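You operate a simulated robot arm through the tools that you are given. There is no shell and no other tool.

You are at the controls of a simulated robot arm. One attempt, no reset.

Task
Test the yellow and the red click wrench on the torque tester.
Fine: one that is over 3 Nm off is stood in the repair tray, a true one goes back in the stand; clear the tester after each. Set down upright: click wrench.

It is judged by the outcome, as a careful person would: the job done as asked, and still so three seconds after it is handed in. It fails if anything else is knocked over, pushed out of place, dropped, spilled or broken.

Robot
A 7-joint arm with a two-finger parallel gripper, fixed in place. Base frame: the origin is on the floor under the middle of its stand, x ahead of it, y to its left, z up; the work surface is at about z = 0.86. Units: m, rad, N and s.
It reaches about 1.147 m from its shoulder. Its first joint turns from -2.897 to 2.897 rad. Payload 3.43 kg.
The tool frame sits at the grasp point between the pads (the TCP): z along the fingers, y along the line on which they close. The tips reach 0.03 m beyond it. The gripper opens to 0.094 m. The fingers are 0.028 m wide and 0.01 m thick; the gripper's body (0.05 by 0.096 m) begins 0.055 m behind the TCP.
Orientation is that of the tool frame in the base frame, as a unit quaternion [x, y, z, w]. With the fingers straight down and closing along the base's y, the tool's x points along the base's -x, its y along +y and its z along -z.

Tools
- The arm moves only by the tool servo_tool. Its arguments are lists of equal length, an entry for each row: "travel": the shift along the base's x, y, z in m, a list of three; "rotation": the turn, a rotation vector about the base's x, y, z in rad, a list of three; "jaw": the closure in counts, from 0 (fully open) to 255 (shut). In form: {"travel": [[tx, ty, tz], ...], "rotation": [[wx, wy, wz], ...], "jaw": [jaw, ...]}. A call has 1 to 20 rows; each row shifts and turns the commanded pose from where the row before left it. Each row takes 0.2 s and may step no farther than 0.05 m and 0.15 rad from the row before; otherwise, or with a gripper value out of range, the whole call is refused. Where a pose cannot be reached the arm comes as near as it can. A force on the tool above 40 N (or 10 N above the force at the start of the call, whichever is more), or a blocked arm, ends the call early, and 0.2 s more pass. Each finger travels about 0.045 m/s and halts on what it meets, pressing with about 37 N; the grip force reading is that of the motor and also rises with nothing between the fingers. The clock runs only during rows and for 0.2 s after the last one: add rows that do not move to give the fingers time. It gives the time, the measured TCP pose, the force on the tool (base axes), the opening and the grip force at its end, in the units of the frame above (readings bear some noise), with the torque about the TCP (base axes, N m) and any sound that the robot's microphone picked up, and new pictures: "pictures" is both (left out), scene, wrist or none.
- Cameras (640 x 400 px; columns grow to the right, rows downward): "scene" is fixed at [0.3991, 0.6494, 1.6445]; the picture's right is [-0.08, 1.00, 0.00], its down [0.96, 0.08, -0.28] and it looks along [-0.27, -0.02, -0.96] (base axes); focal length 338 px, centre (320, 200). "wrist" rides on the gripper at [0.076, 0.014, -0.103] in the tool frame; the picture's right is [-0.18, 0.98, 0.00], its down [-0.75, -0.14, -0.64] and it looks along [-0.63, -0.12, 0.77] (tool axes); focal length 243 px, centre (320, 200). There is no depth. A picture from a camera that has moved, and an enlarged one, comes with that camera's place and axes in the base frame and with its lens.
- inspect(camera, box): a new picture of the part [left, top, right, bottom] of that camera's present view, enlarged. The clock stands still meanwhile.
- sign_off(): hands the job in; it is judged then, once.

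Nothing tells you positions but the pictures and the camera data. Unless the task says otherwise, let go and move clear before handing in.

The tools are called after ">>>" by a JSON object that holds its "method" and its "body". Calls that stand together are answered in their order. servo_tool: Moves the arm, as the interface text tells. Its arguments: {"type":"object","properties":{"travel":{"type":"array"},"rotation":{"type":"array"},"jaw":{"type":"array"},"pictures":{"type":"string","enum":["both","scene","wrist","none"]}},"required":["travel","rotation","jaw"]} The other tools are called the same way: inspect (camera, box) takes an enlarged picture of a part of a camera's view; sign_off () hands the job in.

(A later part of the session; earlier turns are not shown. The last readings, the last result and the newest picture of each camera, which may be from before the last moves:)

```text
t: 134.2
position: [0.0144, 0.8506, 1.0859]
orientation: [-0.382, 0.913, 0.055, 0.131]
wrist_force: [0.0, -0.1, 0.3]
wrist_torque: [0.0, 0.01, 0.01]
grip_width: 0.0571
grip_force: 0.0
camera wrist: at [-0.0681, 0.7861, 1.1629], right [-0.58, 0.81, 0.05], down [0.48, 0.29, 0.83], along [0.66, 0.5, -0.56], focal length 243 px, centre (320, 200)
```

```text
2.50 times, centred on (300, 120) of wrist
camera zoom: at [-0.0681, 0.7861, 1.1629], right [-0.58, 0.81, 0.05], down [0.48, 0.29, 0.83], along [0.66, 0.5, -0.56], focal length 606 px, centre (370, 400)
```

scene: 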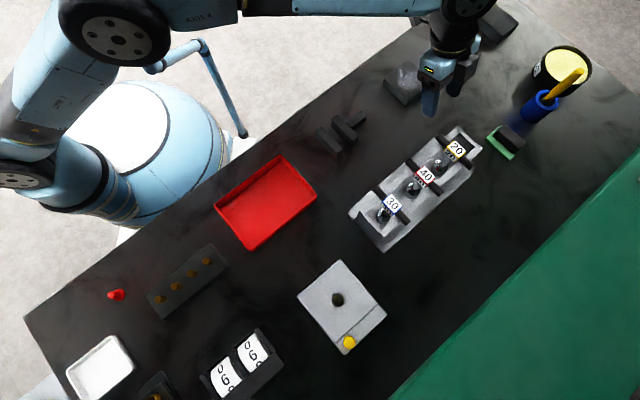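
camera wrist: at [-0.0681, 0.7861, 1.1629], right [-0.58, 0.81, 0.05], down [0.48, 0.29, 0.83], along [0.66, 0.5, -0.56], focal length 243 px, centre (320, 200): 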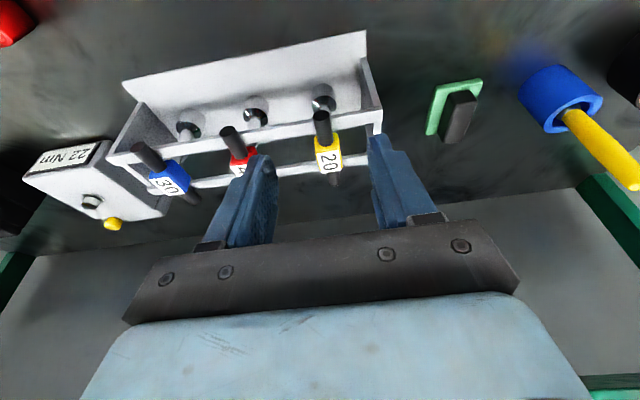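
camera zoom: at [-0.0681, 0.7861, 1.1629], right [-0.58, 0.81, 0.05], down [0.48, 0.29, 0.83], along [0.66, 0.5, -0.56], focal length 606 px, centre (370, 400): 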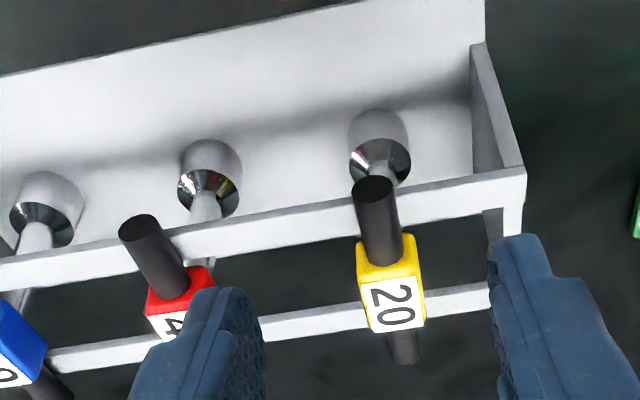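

Yellow is back upright in its slot. Now I'll go and clear the tester, which still shows 22.

>>> {"method": "servo_tool", "body": {"travel": [[0.0326, -0.0285, 0.0085], [0.0326, -0.0285, 0.0085], [0.0326, -0.0285, 0.0085], [0.0326, -0.0285, 0.0085], [0.0326, -0.0285, 0.0085], [0.0326, -0.0285, 0.0085], [0.0326, -0.0285, 0.008], [0.0326, -0.0285, 0.008], [0.0328, -0.0286, 0.007], [0, 0, 0]], "rotation": [[0, 0, 0], [0, 0, 0], [0, 0, 0], [0, 0, 0], [0, 0, 0], [0, 0, 0], [0, 0, 0], [0, 0, 0], [0, 0, 0], [0, 0, 0]], "jaw": [100, 100, 100, 100, 100, 100, 0, 0, 0, 0], "pictures": "scene"}}

>>> {"method": "servo_tool", "body": {"travel": [[0.0348, 0.014, 0], [0.0348, 0.014, 0], [0.0348, 0.014, 0], [0.0348, 0.014, 0], [0.0348, 0.014, 0], [0.0348, 0.0135, 0], [0, 0, 0]], "rotation": [[0, 0, 0], [0, 0, 0], [0, 0, 0], [0, 0, 0], [0, 0, 0], [0, 0, 0], [0, 0, 0]], "jaw": [0, 0, 0, 0, 0, 0, 0], "pictures": "both"}}

```text
t: 136.4
position: [0.311, 0.5931, 1.1596]
orientation: [-0.383, 0.913, 0.056, 0.131]
wrist_force: [0.0, 0.5, -0.9]
wrist_torque: [-0.01, 0.01, -0.01]
grip_width: 0.0939
grip_force: 0.1
```

scene: 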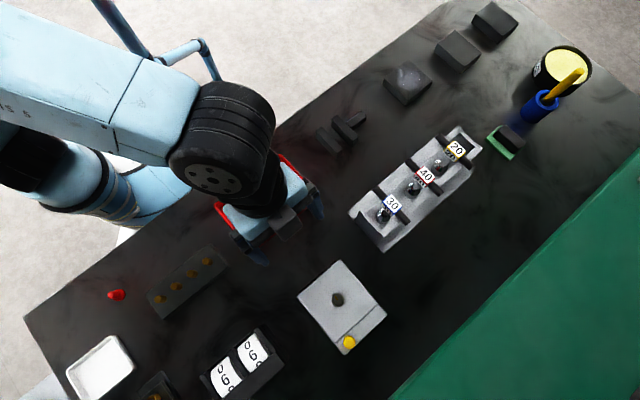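

```text
t: 138.0
position: [0.5141, 0.6779, 1.161]
orientation: [-0.383, 0.913, 0.055, 0.132]
wrist_force: [0.3, 0.0, -0.3]
wrist_torque: [0.03, -0.01, 0.0]
grip_width: 0.0939
grip_force: 0.0
camera wrist: at [0.4315, 0.6125, 1.2382], right [-0.58, 0.81, 0.05], down [0.48, 0.29, 0.83], along [0.66, 0.5, -0.56], focal length 243 px, centre (320, 200)
```

scene: 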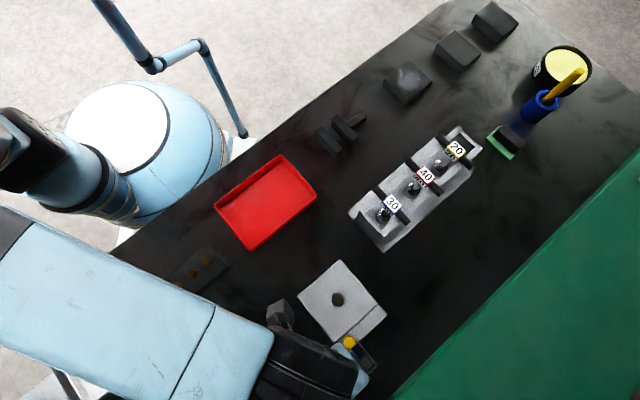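
wrist: 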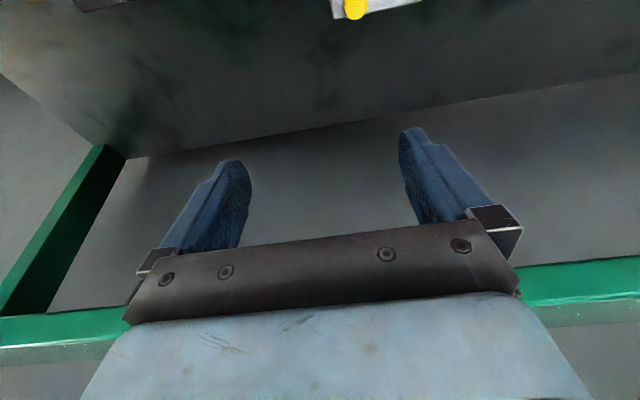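

>>> {"method": "servo_tool", "body": {"travel": [[0, 0, -0.045], [0, 0, -0.045], [0, 0, -0.045], [0, 0, -0.047], [0, 0, 0]], "rotation": [[0, 0, 0], [0, 0, 0], [0, 0, 0], [0, 0, 0], [0, 0, 0]], "jaw": [0, 0, 0, 0, 0], "pictures": "wrist"}}

```text
t: 139.2
position: [0.5167, 0.6788, 0.98]
orientation: [-0.383, 0.913, 0.054, 0.132]
wrist_force: [0.4, 0.4, 0.6]
wrist_torque: [0.0, 0.02, -0.02]
grip_width: 0.094
grip_force: 0.0
camera wrist: at [0.4342, 0.6144, 1.0572], right [-0.58, 0.81, 0.05], down [0.48, 0.29, 0.83], along [0.66, 0.5, -0.56], focal length 243 px, centre (320, 200)
```

wrist: 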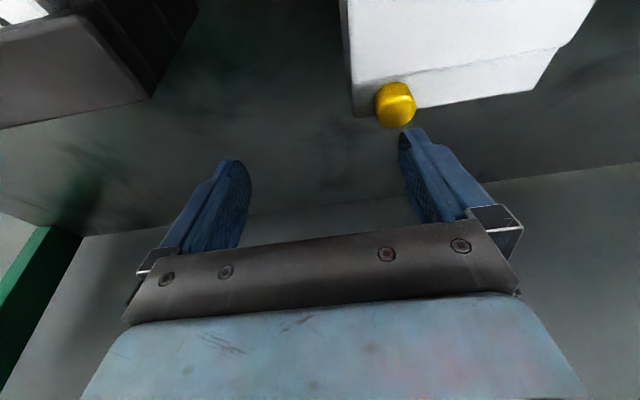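

>>> {"method": "servo_tool", "body": {"travel": [[0, 0, -0.012], [0, 0, -0.006], [0, 0, -0.003], [0, 0, -0.002], [0, 0, 0], [0, 0, 0.02], [0, 0, 0.045], [0, 0, 0.045], [0, 0, 0.045], [0, 0, 0.03], [-0.0348, -0.0143, 0], [-0.0348, -0.0143, 0], [-0.0348, -0.0143, 0], [-0.0348, -0.0143, 0], [-0.0348, -0.0143, -0.02], [-0.034, -0.0135, -0.025], [0, 0, 0]], "rotation": [[0, 0, 0], [0, 0, 0], [0, 0, 0], [0, 0, 0], [0, 0, 0], [0, 0, 0], [0, 0, 0], [0, 0, 0], [0, 0, 0], [0, 0, 0], [0, 0, 0], [0, 0, 0], [0, 0, 0], [0, 0, 0], [0, 0, 0], [0, 0, 0], [0, 0, 0]], "jaw": [0, 0, 0, 0, 0, 0, 0, 0, 0, 0, 0, 0, 0, 0, 0, 100, 100], "pictures": "both"}}

>>> {"method": "inspect", "body": {"camera": "wrist", "box": [250, 40, 390, 200]}}

```text
t: 142.8
position: [0.3079, 0.5917, 1.0919]
orientation: [-0.382, 0.913, 0.055, 0.132]
wrist_force: [1.4, 0.0, -0.6]
wrist_torque: [0.05, 0.01, 0.0]
grip_width: 0.0571
grip_force: 0.0
heard: click
camera wrist: at [0.2254, 0.5269, 1.1703], right [-0.58, 0.81, 0.05], down [0.48, 0.29, 0.83], along [0.66, 0.5, -0.56], focal length 243 px, centre (320, 200)
```

scene: 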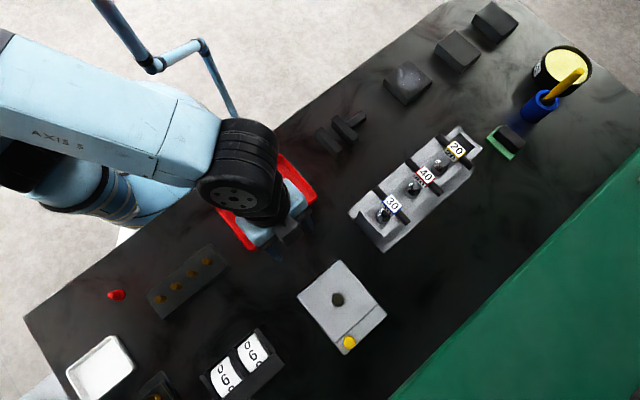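
wrist: 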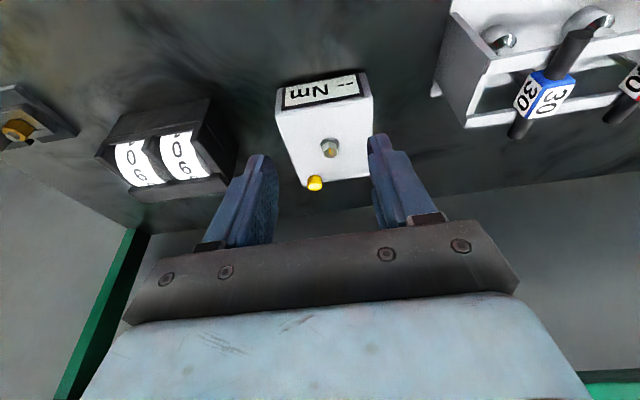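

```text
2.50 times, centred on (320, 120) of wrist
camera zoom: at [0.2254, 0.5269, 1.1703], right [-0.58, 0.81, 0.05], down [0.48, 0.29, 0.83], along [0.66, 0.5, -0.56], focal length 606 px, centre (320, 400)
```

zoom: 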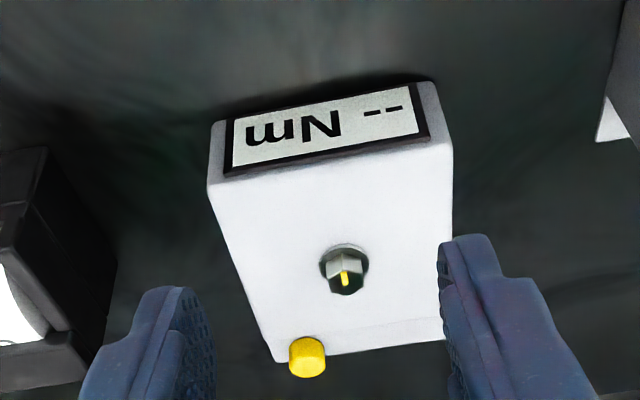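

The tester is cleared to "-- Nm". Next is the red wrench, so I'll move above it.

>>> {"method": "servo_tool", "body": {"travel": [[-0.0242, 0.0368, 0.005], [-0.0242, 0.0368, 0.005], [-0.0242, 0.0368, 0.005], [-0.0242, 0.0368, 0.005], [-0.0242, 0.0368, 0], [-0.0242, 0.0368, 0], [-0.0242, 0.0368, 0], [0, 0, -0.03], [0, 0, 0]], "rotation": [[0, 0, 0], [0, 0, 0], [0, 0, 0], [0, 0, 0], [0, 0, 0], [0, 0, 0], [0, 0, 0], [0, 0, 0], [0, 0, 0]], "jaw": [100, 100, 100, 100, 100, 100, 100, 100, 100], "pictures": "both"}}

>>> {"method": "inspect", "body": {"camera": "wrist", "box": [220, 60, 420, 200]}}

```text
t: 144.8
position: [0.1407, 0.849, 1.0847]
orientation: [-0.383, 0.913, 0.055, 0.131]
wrist_force: [-1.1, -0.8, 1.2]
wrist_torque: [-0.01, -0.01, -0.01]
grip_width: 0.0573
grip_force: 0.0
camera wrist: at [0.0577, 0.7842, 1.1623], right [-0.58, 0.81, 0.05], down [0.48, 0.29, 0.83], along [0.66, 0.5, -0.56], focal length 243 px, centre (320, 200)
```

scene: 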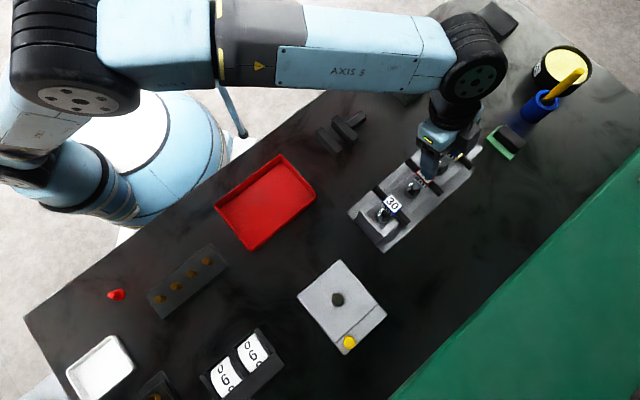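
wrist: 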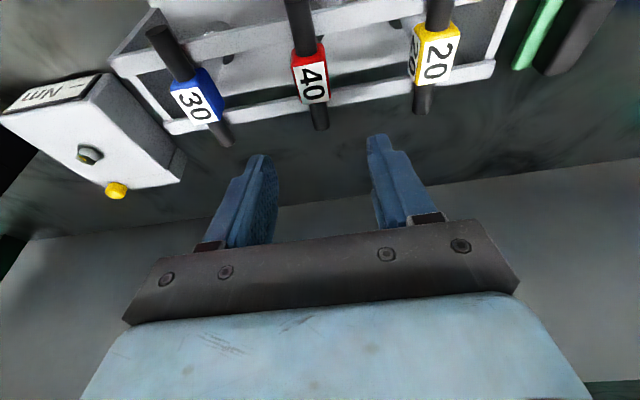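

```text
2.86 times, centred on (320, 130) of wrist
camera zoom: at [0.0577, 0.7842, 1.1623], right [-0.58, 0.81, 0.05], down [0.48, 0.29, 0.83], along [0.66, 0.5, -0.56], focal length 693 px, centre (320, 400)
```

zoom: 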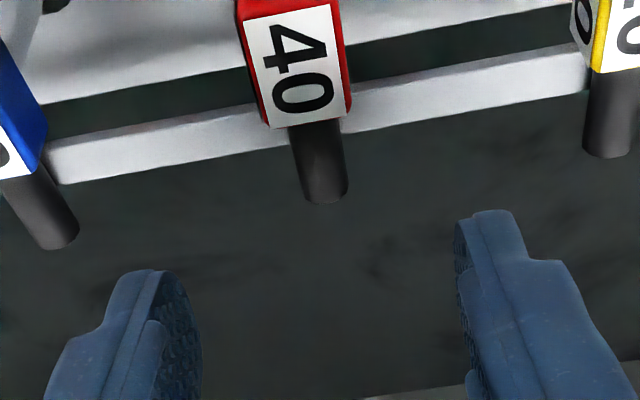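

The red wrench is centred between the fingers, within about 1–2 mm. I'll descend and grip it as I did the yellow one.

>>> {"method": "servo_tool", "body": {"travel": [[0, -0.0013, -0.03], [0, 0, -0.03], [0, 0, -0.025], [0, 0, -0.019], [0, 0, 0]], "rotation": [[0, 0, 0], [0, 0, 0], [0, 0, 0], [0, 0, 0], [0, 0, 0]], "jaw": [100, 100, 100, 100, 100], "pictures": "both"}}

>>> {"method": "inspect", "body": {"camera": "wrist", "box": [220, 40, 440, 240]}}

```text
t: 146.0
position: [0.1388, 0.8472, 0.9795]
orientation: [-0.384, 0.912, 0.056, 0.131]
wrist_force: [-0.8, -0.2, -0.5]
wrist_torque: [0.04, 0.01, -0.01]
grip_width: 0.0569
grip_force: 0.1
camera wrist: at [0.0563, 0.7833, 1.0584], right [-0.58, 0.81, 0.05], down [0.48, 0.29, 0.83], along [0.66, 0.5, -0.56], focal length 243 px, centre (320, 200)
```

scene: 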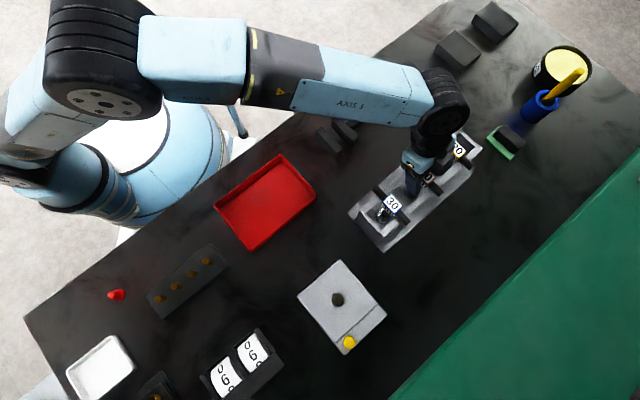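
wrist: 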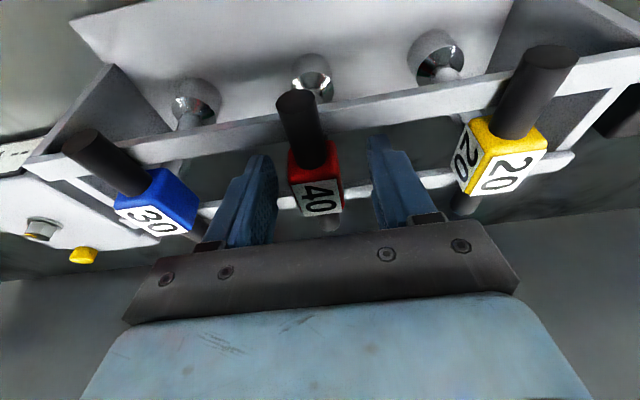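

```text
2.00 times, centred on (330, 140) of wrist
camera zoom: at [0.0563, 0.7833, 1.0584], right [-0.58, 0.81, 0.05], down [0.48, 0.29, 0.83], along [0.66, 0.5, -0.56], focal length 485 px, centre (300, 320)
```

zoom: 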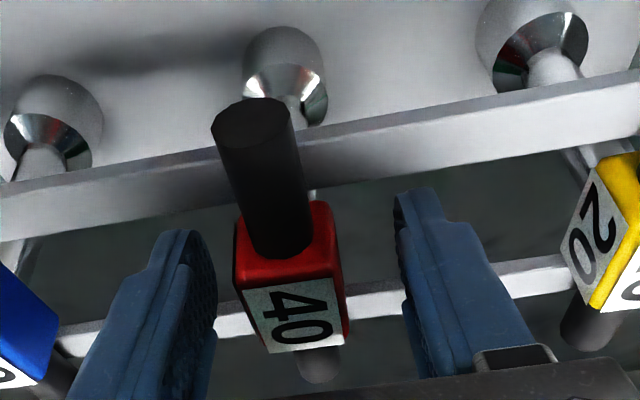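

>>> {"method": "servo_tool", "body": {"travel": [[0.001, -0.001, 0], [0, 0, 0], [0, 0, 0], [0, 0, 0], [0, 0, 0]], "rotation": [[0, 0, 0], [0, 0, 0], [0, 0, 0], [0, 0, 0], [0, 0, 0]], "jaw": [100, 255, 255, 255, 255], "pictures": "wrist"}}

>>> {"method": "inspect", "body": {"camera": "wrist", "box": [240, 80, 390, 240]}}

```text
t: 147.2
position: [0.1387, 0.8463, 0.9799]
orientation: [-0.382, 0.913, 0.054, 0.132]
wrist_force: [0.4, 0.6, 1.3]
wrist_torque: [0.01, 0.05, 0.0]
grip_width: 0.0305
grip_force: 36.9
camera wrist: at [0.0572, 0.7825, 1.0582], right [-0.58, 0.81, 0.05], down [0.48, 0.29, 0.83], along [0.66, 0.5, -0.56], focal length 243 px, centre (320, 200)
```

wrist: 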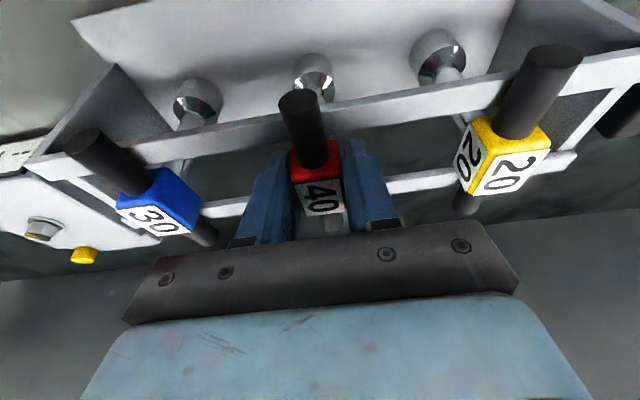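

```text
2.50 times, centred on (315, 160) of wrist
camera zoom: at [0.0572, 0.7825, 1.0582], right [-0.58, 0.81, 0.05], down [0.48, 0.29, 0.83], along [0.66, 0.5, -0.56], focal length 606 px, centre (332, 300)
```

zoom: 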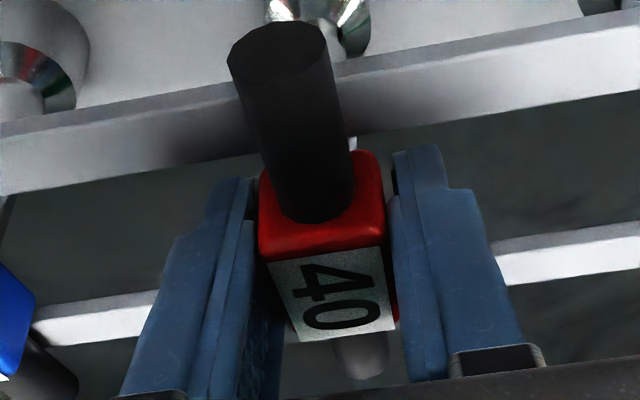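

I have a firm grip on the red block. Lifting straight up.

>>> {"method": "servo_tool", "body": {"travel": [[0, 0, 0.01], [0, 0, 0.015], [0, 0, 0.02], [0, 0, 0.02], [0, 0, 0.02], [0, 0, 0.02], [0, 0, 0.02], [0, 0, 0.025], [0, 0, 0]], "rotation": [[0, 0, 0], [0, 0, 0], [0, 0, 0], [0, 0, 0], [0, 0, 0], [0, 0, 0], [0, 0, 0], [0, 0, 0], [0, 0, 0]], "jaw": [255, 255, 255, 255, 255, 255, 255, 255, 255], "pictures": "both"}}

```text
t: 149.2
position: [0.1395, 0.8461, 1.1283]
orientation: [-0.382, 0.913, 0.055, 0.132]
wrist_force: [-0.3, -0.6, -3.2]
wrist_torque: [-0.02, -0.03, 0.0]
grip_width: 0.0302
grip_force: 37.6
camera wrist: at [0.0576, 0.7815, 1.2061], right [-0.58, 0.81, 0.05], down [0.48, 0.29, 0.83], along [0.66, 0.5, -0.56], focal length 243 px, centre (320, 200)
```

scene: 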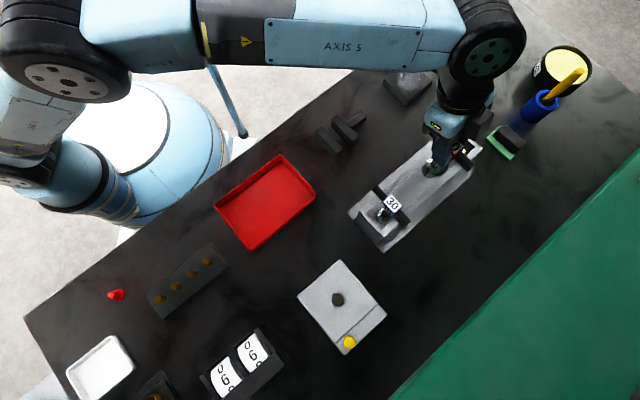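
wrist: 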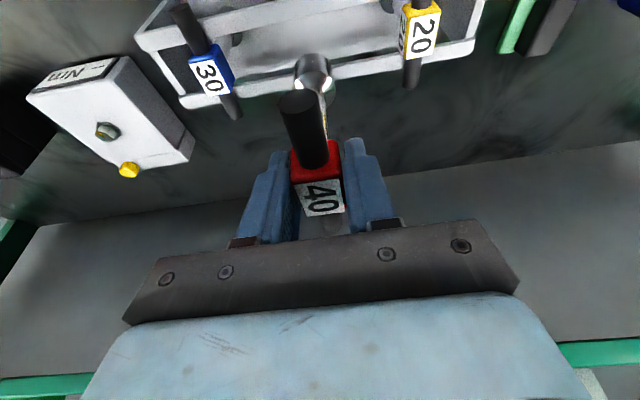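

>>> {"method": "servo_tool", "body": {"travel": [[0, 0, 0.02], [0.0328, -0.02, 0], [0.0328, -0.02, 0], [0.0328, -0.02, 0], [0.0328, -0.02, 0], [0.0328, -0.02, 0], [0.0328, -0.02, 0], [0.0328, -0.02, 0], [0.0328, -0.02, 0], [0, 0, 0], [0, 0, 0]], "rotation": [[0, 0, 0], [0, 0, 0], [0, 0, 0], [0, 0, 0], [0, 0, 0], [0, 0, 0], [0, 0, 0], [0, 0, 0], [0, 0, 0], [0, 0, 0], [0, 0, 0]], "jaw": [255, 255, 255, 255, 255, 255, 255, 255, 255, 255, 255], "pictures": "wrist"}}

>>> {"method": "inspect", "body": {"camera": "wrist", "box": [240, 0, 390, 110]}}

```text
t: 151.6
position: [0.3999, 0.6861, 1.1524]
orientation: [-0.384, 0.912, 0.055, 0.132]
wrist_force: [-1.4, 0.0, -4.3]
wrist_torque: [0.0, 0.0, -0.04]
grip_width: 0.0302
grip_force: 36.7
camera wrist: at [0.3173, 0.6228, 1.2298], right [-0.58, 0.81, 0.05], down [0.48, 0.29, 0.83], along [0.66, 0.5, -0.56], focal length 243 px, centre (320, 200)
```

wrist: 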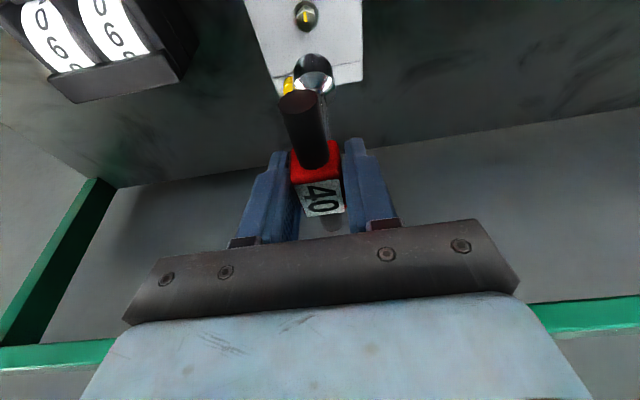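

```text
3.64 times, centred on (315, 55) of wrist
camera zoom: at [0.3173, 0.6228, 1.2298], right [-0.58, 0.81, 0.05], down [0.48, 0.29, 0.83], along [0.66, 0.5, -0.56], focal length 882 px, centre (338, 727)
```

zoom: 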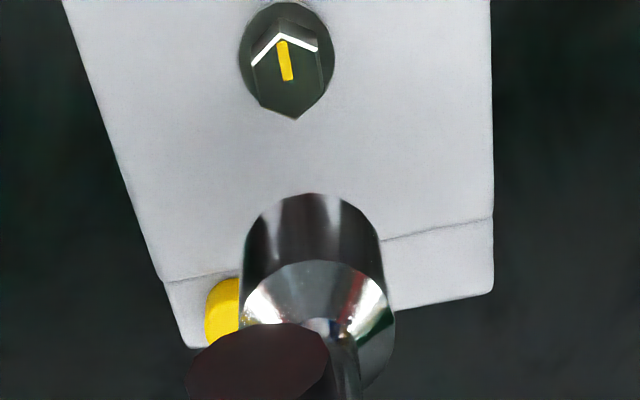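

Using the picture of yellow just after it left the hex as my alignment reference, red needs about +1.7 mm along the tester axis and −0.8 mm sideways. I'll apply that and descend to just above the hex.

>>> {"method": "servo_tool", "body": {"travel": [[0.0018, 0.0006, 0], [0, 0, -0.025], [0, 0, -0.025], [0, 0, -0.025], [0, 0, -0.01], [0, 0, 0]], "rotation": [[0, 0, 0], [0, 0, 0], [0, 0, 0], [0, 0, 0], [0, 0, 0], [0, 0, 0]], "jaw": [255, 255, 255, 255, 255, 255], "pictures": "wrist"}}

>>> {"method": "inspect", "body": {"camera": "wrist", "box": [270, 20, 350, 100]}}

```text
t: 153.0
position: [0.403, 0.6868, 1.0664]
orientation: [-0.383, 0.913, 0.054, 0.132]
wrist_force: [-0.1, 0.2, -1.8]
wrist_torque: [0.03, 0.05, -0.01]
grip_width: 0.0304
grip_force: 36.3
camera wrist: at [0.321, 0.6235, 1.1433], right [-0.58, 0.81, 0.05], down [0.48, 0.29, 0.83], along [0.66, 0.5, -0.56], focal length 243 px, centre (320, 200)
```

wrist: 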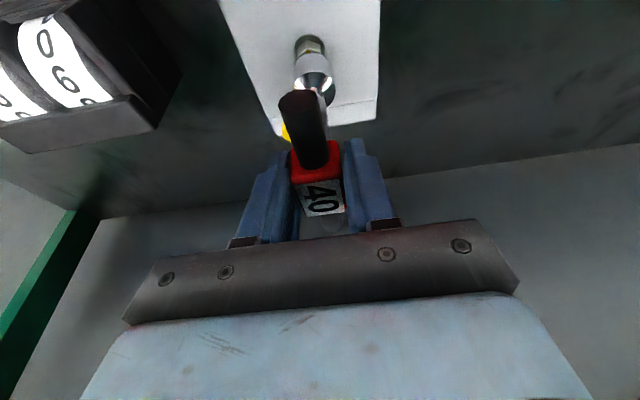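

```text
5.00 times, centred on (310, 60) of wrist
camera zoom: at [0.321, 0.6235, 1.1433], right [-0.58, 0.81, 0.05], down [0.48, 0.29, 0.83], along [0.66, 0.5, -0.56], focal length 1213 px, centre (370, 900)
```

zoom: 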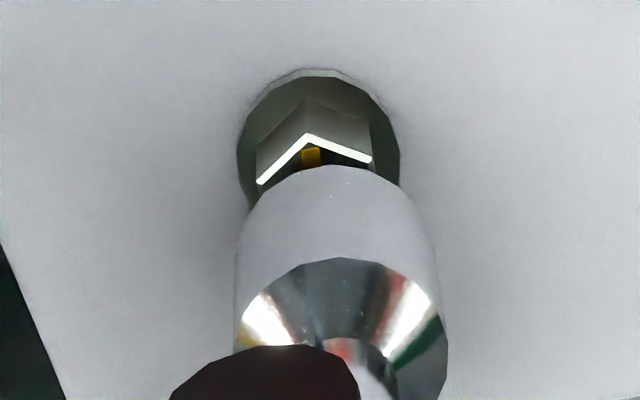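

By the image model, red should shift about (−0.4, −2.3) mm. I'll apply that and lower gently onto the hex, watching the force.

>>> {"method": "servo_tool", "body": {"travel": [[-0.0004, -0.0023, -0.003], [0, 0, -0.004], [0, 0, -0.004], [0, 0, -0.003], [0, 0, -0.002], [0, 0, 0]], "rotation": [[0, 0, 0], [0, 0, 0], [0, 0, 0], [0, 0, 0], [0, 0, 0], [0, 0, 0]], "jaw": [255, 255, 255, 255, 255, 255], "pictures": "wrist"}}

>>> {"method": "inspect", "body": {"camera": "wrist", "box": [270, 20, 350, 100]}}

```text
t: 154.4
position: [0.4025, 0.6856, 1.0489]
orientation: [-0.384, 0.913, 0.055, 0.131]
wrist_force: [-5.0, -2.1, -5.0]
wrist_torque: [-0.24, 0.58, -0.02]
grip_width: 0.0303
grip_force: 37.3
camera wrist: at [0.3201, 0.6216, 1.1264], right [-0.58, 0.81, 0.05], down [0.48, 0.29, 0.83], along [0.66, 0.5, -0.56], focal length 243 px, centre (320, 200)
```

wrist: 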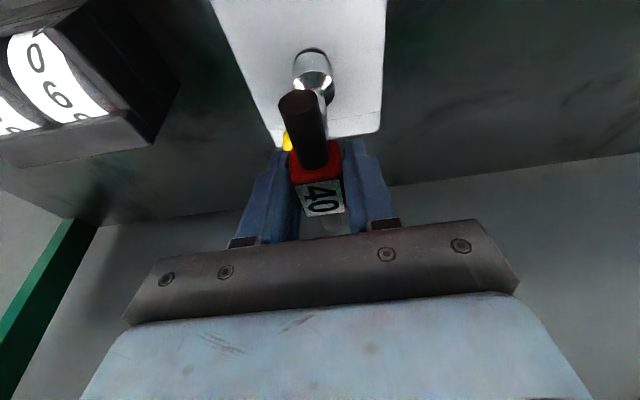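

```text
5.00 times, centred on (310, 60) of wrist
camera zoom: at [0.3201, 0.6216, 1.1264], right [-0.58, 0.81, 0.05], down [0.48, 0.29, 0.83], along [0.66, 0.5, -0.56], focal length 1213 px, centre (370, 900)
```

zoom: 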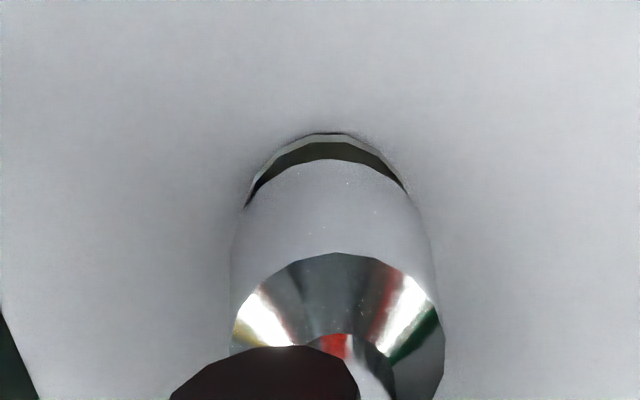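

The socket has slipped onto the hex. I'll ease the small lateral force and lower until it's seated.

>>> {"method": "servo_tool", "body": {"travel": [[-0.0005, -0.0002, -0.002], [0, 0, -0.003], [0, 0, -0.003], [0, 0, -0.002], [0, 0, 0]], "rotation": [[0, 0, 0], [0, 0, 0], [0, 0, 0], [0, 0, 0], [0, 0, 0]], "jaw": [255, 255, 255, 255, 255], "pictures": "none"}}

>>> {"method": "servo_tool", "body": {"travel": [[0, 0, -0.0015], [0, 0, -0.0015], [0, 0, 0]], "rotation": [[0, 0, 0], [0, 0, 0], [0, 0, 0]], "jaw": [255, 255, 255], "pictures": "wrist"}}

>>> {"method": "inspect", "body": {"camera": "wrist", "box": [240, 0, 400, 160]}}

```text
t: 155.6
position: [0.4031, 0.685, 1.039]
orientation: [-0.383, 0.913, 0.056, 0.131]
wrist_force: [-1.3, 0.1, -2.8]
wrist_torque: [-0.04, 0.23, -0.02]
grip_width: 0.0301
grip_force: 37.1
```

```text
t: 156.4
position: [0.4026, 0.6868, 1.0372]
orientation: [-0.382, 0.913, 0.056, 0.132]
wrist_force: [-2.8, -4.3, 15.4]
wrist_torque: [-0.25, 0.2, -0.06]
grip_width: 0.0303
grip_force: 37.1
camera wrist: at [0.3199, 0.6206, 1.1149], right [-0.58, 0.81, 0.05], down [0.48, 0.29, 0.83], along [0.66, 0.51, -0.56], focal length 243 px, centre (320, 200)
```

wrist: 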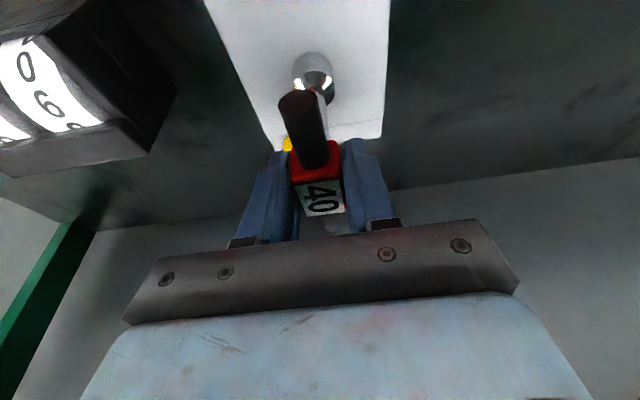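

```text
2.50 times, centred on (320, 80) of wrist
camera zoom: at [0.3199, 0.6206, 1.1149], right [-0.58, 0.81, 0.05], down [0.48, 0.29, 0.83], along [0.66, 0.51, -0.56], focal length 606 px, centre (320, 500)
```

zoom: 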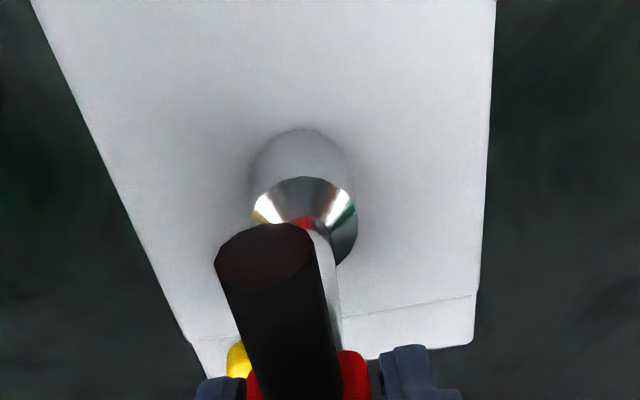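

Red is seated. I'll relieve the press a touch and start turning clockwise, listening for a click.

>>> {"method": "servo_tool", "body": {"travel": [[0, -0.0002, 0.001], [0, 0, 0], [0, 0, 0], [0, 0, 0], [0, 0, 0], [0, 0, 0]], "rotation": [[0, 0, 0], [0, 0, -0.1], [0, 0, -0.1], [0, 0, -0.1], [0, 0, -0.1], [0, 0, 0]], "jaw": [255, 255, 255, 255, 255, 255], "pictures": "none"}}

>>> {"method": "servo_tool", "body": {"travel": [[0, 0, 0], [0, 0, 0], [0, 0, 0], [0, 0, 0], [0, 0, 0]], "rotation": [[0, 0, -0.05], [0, 0, -0.05], [0, 0, -0.05], [0, 0, -0.05], [0, 0, 0]], "jaw": [255, 255, 255, 255, 255], "pictures": "none"}}

```text
t: 157.8
position: [0.4039, 0.6857, 1.0368]
orientation: [-0.194, 0.971, 0.028, 0.14]
wrist_force: [-5.6, -1.6, 10.7]
wrist_torque: [-0.18, 0.33, 0.13]
grip_width: 0.0304
grip_force: 37.2
```

```text
t: 159.0
position: [0.4017, 0.6843, 1.0382]
orientation: [-0.097, 0.985, 0.013, 0.141]
wrist_force: [-10.8, 1.3, -1.7]
wrist_torque: [0.15, 0.71, 0.23]
grip_width: 0.0301
grip_force: 36.7
```

>>> {"method": "servo_tool", "body": {"travel": [[-0.0008, 0.0001, 0], [0, 0, 0], [0, 0, 0], [0, 0, 0], [0, 0, 0]], "rotation": [[0, 0, -0.05], [0, 0, -0.05], [0, 0, -0.05], [0, 0, -0.05], [0, 0, 0]], "jaw": [255, 255, 255, 255, 255], "pictures": "none"}}

>>> {"method": "servo_tool", "body": {"travel": [[0, 0, 0], [0, 0, 0], [0, 0, 0]], "rotation": [[0, 0, -0.05], [0, 0, -0.05], [0, 0, 0]], "jaw": [255, 255, 255], "pictures": "none"}}

```text
t: 160.2
position: [0.4012, 0.6856, 1.037]
orientation: [0.003, 0.99, -0.001, 0.143]
wrist_force: [-5.9, -2.4, -10.8]
wrist_torque: [-0.22, 0.13, 0.33]
grip_width: 0.0301
grip_force: 37.3
```

```text
t: 161.0
position: [0.4017, 0.6869, 1.0376]
orientation: [0.052, 0.988, -0.007, 0.143]
wrist_force: [-4.5, -4.6, -6.5]
wrist_torque: [-0.24, -0.01, 0.36]
grip_width: 0.0304
grip_force: 37.5
```

>>> {"method": "servo_tool", "body": {"travel": [[-0.0003, -0.0003, -0.0006], [0, 0, 0], [0, 0, 0]], "rotation": [[0, 0, -0.05], [0, 0, -0.05], [0, 0, 0]], "jaw": [255, 255, 255], "pictures": "none"}}

>>> {"method": "servo_tool", "body": {"travel": [[0, 0, 0], [0, 0, 0], [0, 0, 0]], "rotation": [[0, 0, -0.05], [0, 0, -0.05], [0, 0, 0]], "jaw": [255, 255, 255], "pictures": "none"}}

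>>> {"method": "servo_tool", "body": {"travel": [[0, 0, 0], [0, 0, 0], [0, 0, 0]], "rotation": [[0, 0, -0.05], [0, 0, -0.05], [0, 0, 0]], "jaw": [255, 255, 255], "pictures": "none"}}

```text
t: 161.8
position: [0.4021, 0.6863, 1.0382]
orientation: [0.101, 0.985, -0.013, 0.142]
wrist_force: [-2.6, 3.5, 5.0]
wrist_torque: [0.21, -0.24, 0.44]
grip_width: 0.0303
grip_force: 36.9
```

```text
t: 162.6
position: [0.4024, 0.6856, 1.039]
orientation: [0.149, 0.979, -0.021, 0.14]
wrist_force: [-2.0, 8.0, 11.3]
wrist_torque: [0.23, -0.28, 0.54]
grip_width: 0.0299
grip_force: 37.2
```

```text
t: 163.4
position: [0.4016, 0.6857, 1.0374]
orientation: [0.198, 0.97, -0.029, 0.139]
wrist_force: [-5.0, 6.5, 14.2]
wrist_torque: [-0.02, 0.14, 0.62]
grip_width: 0.0304
grip_force: 36.5
```

>>> {"method": "servo_tool", "body": {"travel": [[-0.0003, 0.0005, 0.0003], [0, 0, 0], [0, 0, 0]], "rotation": [[0, 0, -0.05], [0, 0, -0.05], [0, 0, 0]], "jaw": [255, 255, 255], "pictures": "none"}}

>>> {"method": "servo_tool", "body": {"travel": [[0, 0, 0], [0, 0, 0], [0, 0, 0]], "rotation": [[0, 0, -0.05], [0, 0, -0.05], [0, 0, 0]], "jaw": [255, 255, 255], "pictures": "none"}}

>>> {"method": "servo_tool", "body": {"travel": [[0, 0, 0], [0, 0, 0], [0, 0, 0]], "rotation": [[0, 0, -0.05], [0, 0, -0.05], [0, 0, 0]], "jaw": [255, 255, 255], "pictures": "none"}}

```text
t: 164.2
position: [0.401, 0.6853, 1.0371]
orientation: [0.247, 0.958, -0.037, 0.139]
wrist_force: [-1.8, 5.5, 10.9]
wrist_torque: [-0.14, -0.24, 0.66]
grip_width: 0.0302
grip_force: 37.1
```

```text
t: 165.0
position: [0.4018, 0.6849, 1.0376]
orientation: [0.294, 0.945, -0.041, 0.137]
wrist_force: [3.2, 14.0, 18.8]
wrist_torque: [0.11, -0.3, 0.73]
grip_width: 0.03
grip_force: 36.9
```

```text
t: 165.8
position: [0.4009, 0.6854, 1.0373]
orientation: [0.341, 0.929, -0.048, 0.134]
wrist_force: [4.8, 9.6, 19.2]
wrist_torque: [-0.12, -0.4, 0.78]
grip_width: 0.0307
grip_force: 37.3
```

>>> {"method": "servo_tool", "body": {"travel": [[0.0003, 0.0008, 0.0006], [0, 0, 0], [0, 0, 0]], "rotation": [[0, 0, -0.05], [0, 0, -0.05], [0, 0, 0]], "jaw": [255, 255, 255], "pictures": "none"}}

>>> {"method": "servo_tool", "body": {"travel": [[0.0001, 0.0002, 0], [0, 0, 0], [0, 0, 0]], "rotation": [[0, 0, -0.05], [0, 0, -0.05], [0, 0, 0]], "jaw": [255, 255, 255], "pictures": "none"}}

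>>> {"method": "servo_tool", "body": {"travel": [[0.0001, 0.0001, 0], [0, 0, 0], [0, 0, 0]], "rotation": [[0, 0, -0.05], [0, 0, -0.05], [0, 0, 0]], "jaw": [255, 255, 255], "pictures": "none"}}

```text
t: 166.6
position: [0.4012, 0.6855, 1.0365]
orientation: [0.387, 0.911, -0.057, 0.131]
wrist_force: [6.3, 5.8, 6.5]
wrist_torque: [-0.39, -0.4, 0.82]
grip_width: 0.0303
grip_force: 36.4
```

```text
t: 167.4
position: [0.4012, 0.687, 1.0381]
orientation: [0.432, 0.891, -0.062, 0.128]
wrist_force: [1.7, 6.3, -0.6]
wrist_torque: [-0.15, 0.01, 0.89]
grip_width: 0.0302
grip_force: 37.0
```

```text
t: 168.2
position: [0.4013, 0.6862, 1.0366]
orientation: [0.475, 0.868, -0.069, 0.125]
wrist_force: [-0.5, 7.6, -12.5]
wrist_torque: [0.09, 0.25, 0.92]
grip_width: 0.0302
grip_force: 37.1
```

>>> {"method": "servo_tool", "body": {"travel": [[0, 0.0004, -0.0006], [0, 0, 0], [0, 0, 0]], "rotation": [[0, 0, -0.05], [0, 0, -0.05], [0, 0, 0]], "jaw": [255, 255, 255], "pictures": "none"}}

>>> {"method": "servo_tool", "body": {"travel": [[0.0001, 0.0001, 0], [0, 0, 0], [0, 0, 0]], "rotation": [[0, 0, -0.05], [0, 0, -0.05], [0, 0, 0]], "jaw": [255, 255, 255], "pictures": "none"}}

>>> {"method": "servo_tool", "body": {"travel": [[0.0001, 0.0001, 0], [0, 0, 0], [0, 0, 0]], "rotation": [[0, 0, -0.05], [0, 0, -0.05], [0, 0, 0]], "jaw": [255, 255, 255], "pictures": "wrist"}}

```text
t: 169.0
position: [0.4022, 0.687, 1.0364]
orientation: [0.52, 0.842, -0.076, 0.122]
wrist_force: [1.1, -2.2, -8.9]
wrist_torque: [-0.63, -0.13, 1.01]
grip_width: 0.0304
grip_force: 37.3
```

```text
t: 169.8
position: [0.4024, 0.687, 1.0377]
orientation: [0.56, 0.816, -0.081, 0.118]
wrist_force: [1.7, -2.1, -9.0]
wrist_torque: [-0.6, -0.25, 1.05]
grip_width: 0.0304
grip_force: 37.4
```

```text
t: 170.6
position: [0.4027, 0.688, 1.0369]
orientation: [0.6, 0.787, -0.087, 0.113]
wrist_force: [3.5, -2.3, -9.7]
wrist_torque: [-0.53, -0.21, 1.11]
grip_width: 0.0306
grip_force: 37.3
camera wrist: at [0.3883, 0.7883, 1.1151], right [0.99, 0.09, 0.05], down [0.01, -0.56, 0.83], along [0.1, -0.82, -0.56], focal length 243 px, centre (320, 200)
```

wrist: 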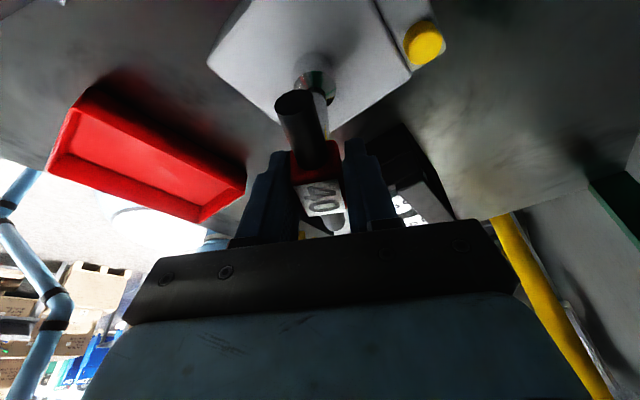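

Torque reached 1.1 N·m with no audible click, as with yellow. I'll unwind smoothly, release, and read the display.

>>> {"method": "servo_tool", "body": {"travel": [[-5e-05, -5e-05, 0], [-5e-05, -5e-05, 0], [-5e-05, -5e-05, 0], [0, -0.0001, 0], [0, -0.0001, 0], [0, -0.0001, 0], [0, -0.0001, 0], [0, -0.0001, 0], [0, -0.0001, 0], [0, -0.0001, 0], [5e-05, -0.0001, 0], [0, 0, 0]], "rotation": [[0, 0, 0.1], [0, 0, 0.1], [0, 0, 0.1], [0, 0, 0.1], [0, 0, 0.1], [0, 0, 0.1], [0, 0, 0.1], [0, 0, 0.1], [0, 0, 0.1], [0, 0, 0.1], [0, 0, 0.1], [0, 0, 0]], "jaw": [255, 255, 255, 255, 255, 255, 255, 255, 255, 255, 255, 255], "pictures": "none"}}

>>> {"method": "servo_tool", "body": {"travel": [[5e-05, -0.0001, 0], [5e-05, -0.0001, 0], [5e-05, -0.0001, 0], [5e-05, -0.0001, 0], [0.0001, -0.0001, 0], [0.0001, -0.0001, 0], [0.0001, -0.0001, 0], [0.0001, -0.0001, 0], [0.0001, -0.0001, 0], [0.0001, -0.0001, 0], [0, 0, 0]], "rotation": [[0, 0, 0.1], [0, 0, 0.1], [0, 0, 0.1], [0, 0, 0.1], [0, 0, 0.1], [0, 0, 0.1], [0, 0, 0.1], [0, 0, 0.1], [0, 0, 0.1], [0, 0, 0.1], [0, 0, 0]], "jaw": [255, 255, 255, 255, 255, 255, 255, 255, 255, 255, 255], "pictures": "wrist"}}

```text
t: 173.2
position: [0.4014, 0.6851, 1.0373]
orientation: [0.1, 0.985, -0.014, 0.141]
wrist_force: [-0.5, 5.1, 4.8]
wrist_torque: [0.15, -0.13, 0.49]
grip_width: 0.0301
grip_force: 36.6
```

```text
t: 175.6
position: [0.4032, 0.6858, 1.0375]
orientation: [-0.385, 0.912, 0.055, 0.13]
wrist_force: [-3.3, -5.7, -5.6]
wrist_torque: [-0.58, 0.32, -0.05]
grip_width: 0.0301
grip_force: 36.8
camera wrist: at [0.3206, 0.6208, 1.1153], right [-0.58, 0.81, 0.05], down [0.48, 0.29, 0.83], along [0.66, 0.51, -0.56], focal length 243 px, centre (320, 200)
```

wrist: 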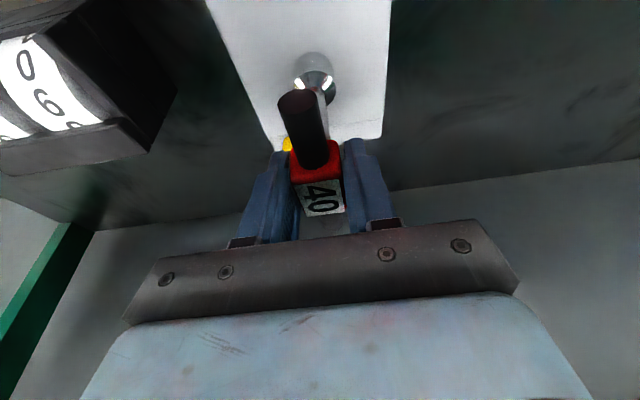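

>>> {"method": "servo_tool", "body": {"travel": [[-0.0003, -0.0004, -0.001], [0, 0, 0], [0, 0, 0], [0, 0, 0], [0, 0, 0], [0, 0, 0.02], [0, 0, 0.03], [0, 0, 0.015], [-0.0315, -0.0308, 0], [-0.0315, -0.0308, 0], [-0.0315, -0.0308, 0], [0, 0, 0]], "rotation": [[0, 0, 0], [0, 0, 0], [0, 0, 0], [0, 0, 0], [0, 0, 0], [0, 0, 0], [0, 0, 0], [0, 0, 0], [0, 0, 0], [0, 0, 0], [0, 0, 0], [0, 0, 0]], "jaw": [255, 255, 100, 100, 100, 100, 100, 100, 100, 100, 100, 100], "pictures": "both"}}

>>> {"method": "inspect", "body": {"camera": "wrist", "box": [250, 40, 390, 200]}}

>>> {"method": "inspect", "body": {"camera": "scene", "box": [290, 250, 400, 360]}}

```text
t: 178.2
position: [0.3088, 0.5942, 1.1037]
orientation: [-0.384, 0.912, 0.055, 0.132]
wrist_force: [0.4, -0.6, 0.0]
wrist_torque: [0.0, 0.0, 0.01]
grip_width: 0.0572
grip_force: 0.0
camera wrist: at [0.2264, 0.5296, 1.181], right [-0.58, 0.81, 0.05], down [0.48, 0.29, 0.83], along [0.66, 0.51, -0.56], focal length 243 px, centre (320, 200)
```

scene: 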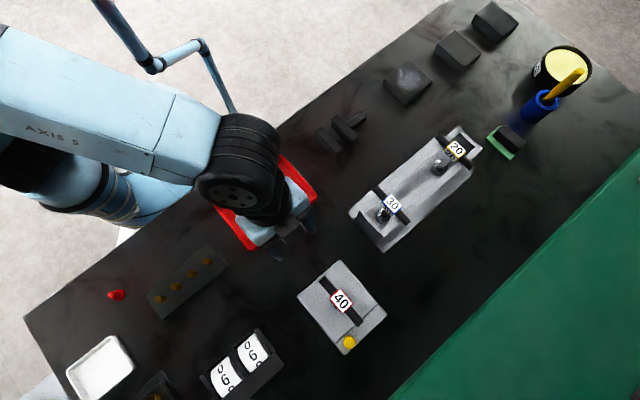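
wrist: 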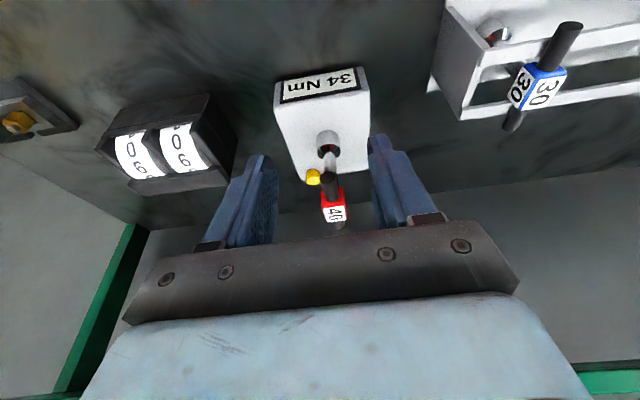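

```text
2.50 times, centred on (320, 120) of wrist
camera zoom: at [0.2264, 0.5296, 1.181], right [-0.58, 0.81, 0.05], down [0.48, 0.29, 0.83], along [0.66, 0.51, -0.56], focal length 606 px, centre (320, 400)
```

zoom: 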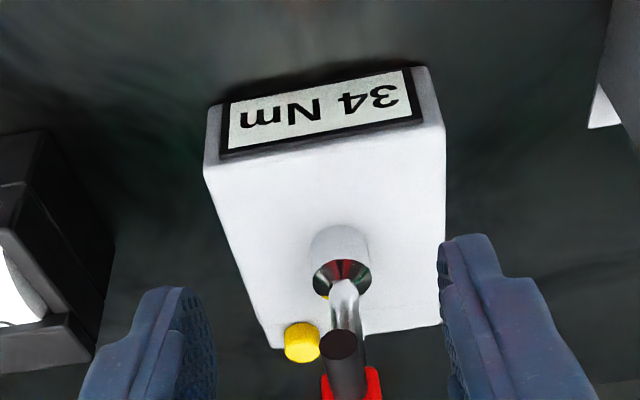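

```text
3.64 times, centred on (345, 305) of scene
camera zoom: at [0.3991, 0.6494, 1.6445], right [-0.08, 1.0, 0.0], down [0.96, 0.08, -0.28], along [-0.27, -0.02, -0.96], focal length 1231 px, centre (229, -182)
```

zoom: 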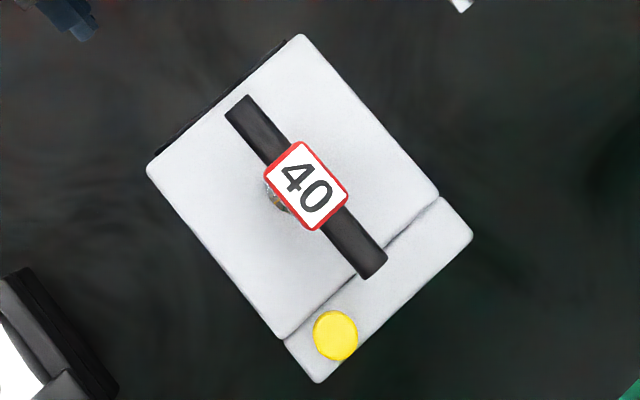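

The red wrench reads 34 Nm against its 40 setting. That is 6 Nm off, so it goes in the repair tray. I'll look closely at both trays to be sure which one that is.

>>> {"method": "inspect", "body": {"camera": "scene", "box": [50, 320, 150, 400]}}

>>> {"method": "inspect", "body": {"camera": "scene", "box": [0, 0, 640, 400]}}

>>> {"method": "inspect", "body": {"camera": "wrist", "box": [0, 60, 240, 210]}}

```text
5.00 times, centred on (100, 360) of scene
camera zoom: at [0.3991, 0.6494, 1.6445], right [-0.08, 1.0, 0.0], down [0.96, 0.08, -0.28], along [-0.27, -0.02, -0.96], focal length 1692 px, centre (1420, -600)
```

zoom: 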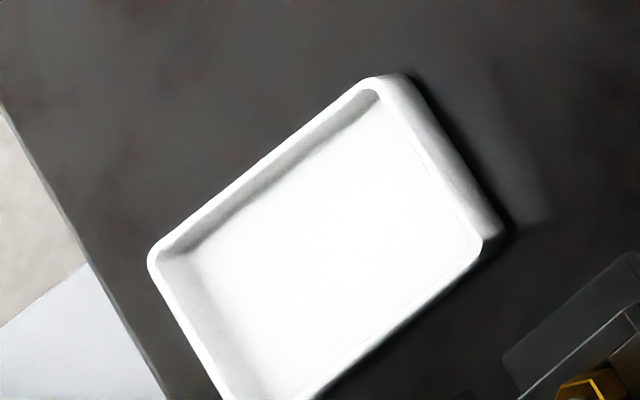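

```text
1.00 times, centred on (320, 200) of scene (not enlarged: the box is as wide or as high as the picture)
camera zoom: at [0.3991, 0.6494, 1.6445], right [-0.08, 1.0, 0.0], down [0.96, 0.08, -0.28], along [-0.27, -0.02, -0.96], focal length 338 px, centre (320, 200)
```

zoom: 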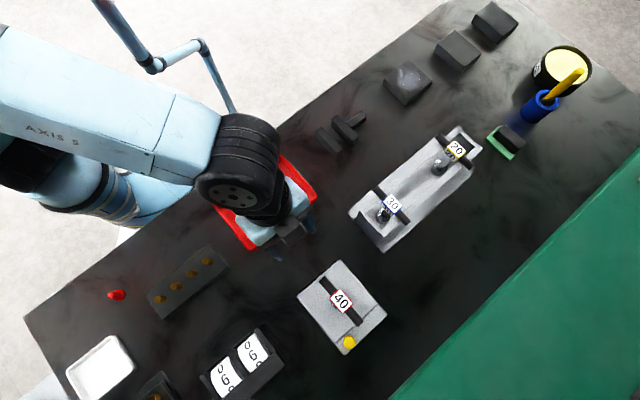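

```text
2.67 times, centred on (120, 135) of wrist
camera zoom: at [0.2264, 0.5296, 1.181], right [-0.58, 0.81, 0.05], down [0.48, 0.29, 0.83], along [0.66, 0.51, -0.56], focal length 647 px, centre (853, 373)
```

zoom: 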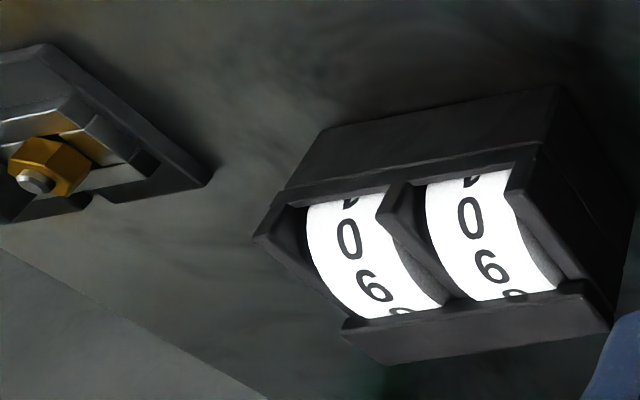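

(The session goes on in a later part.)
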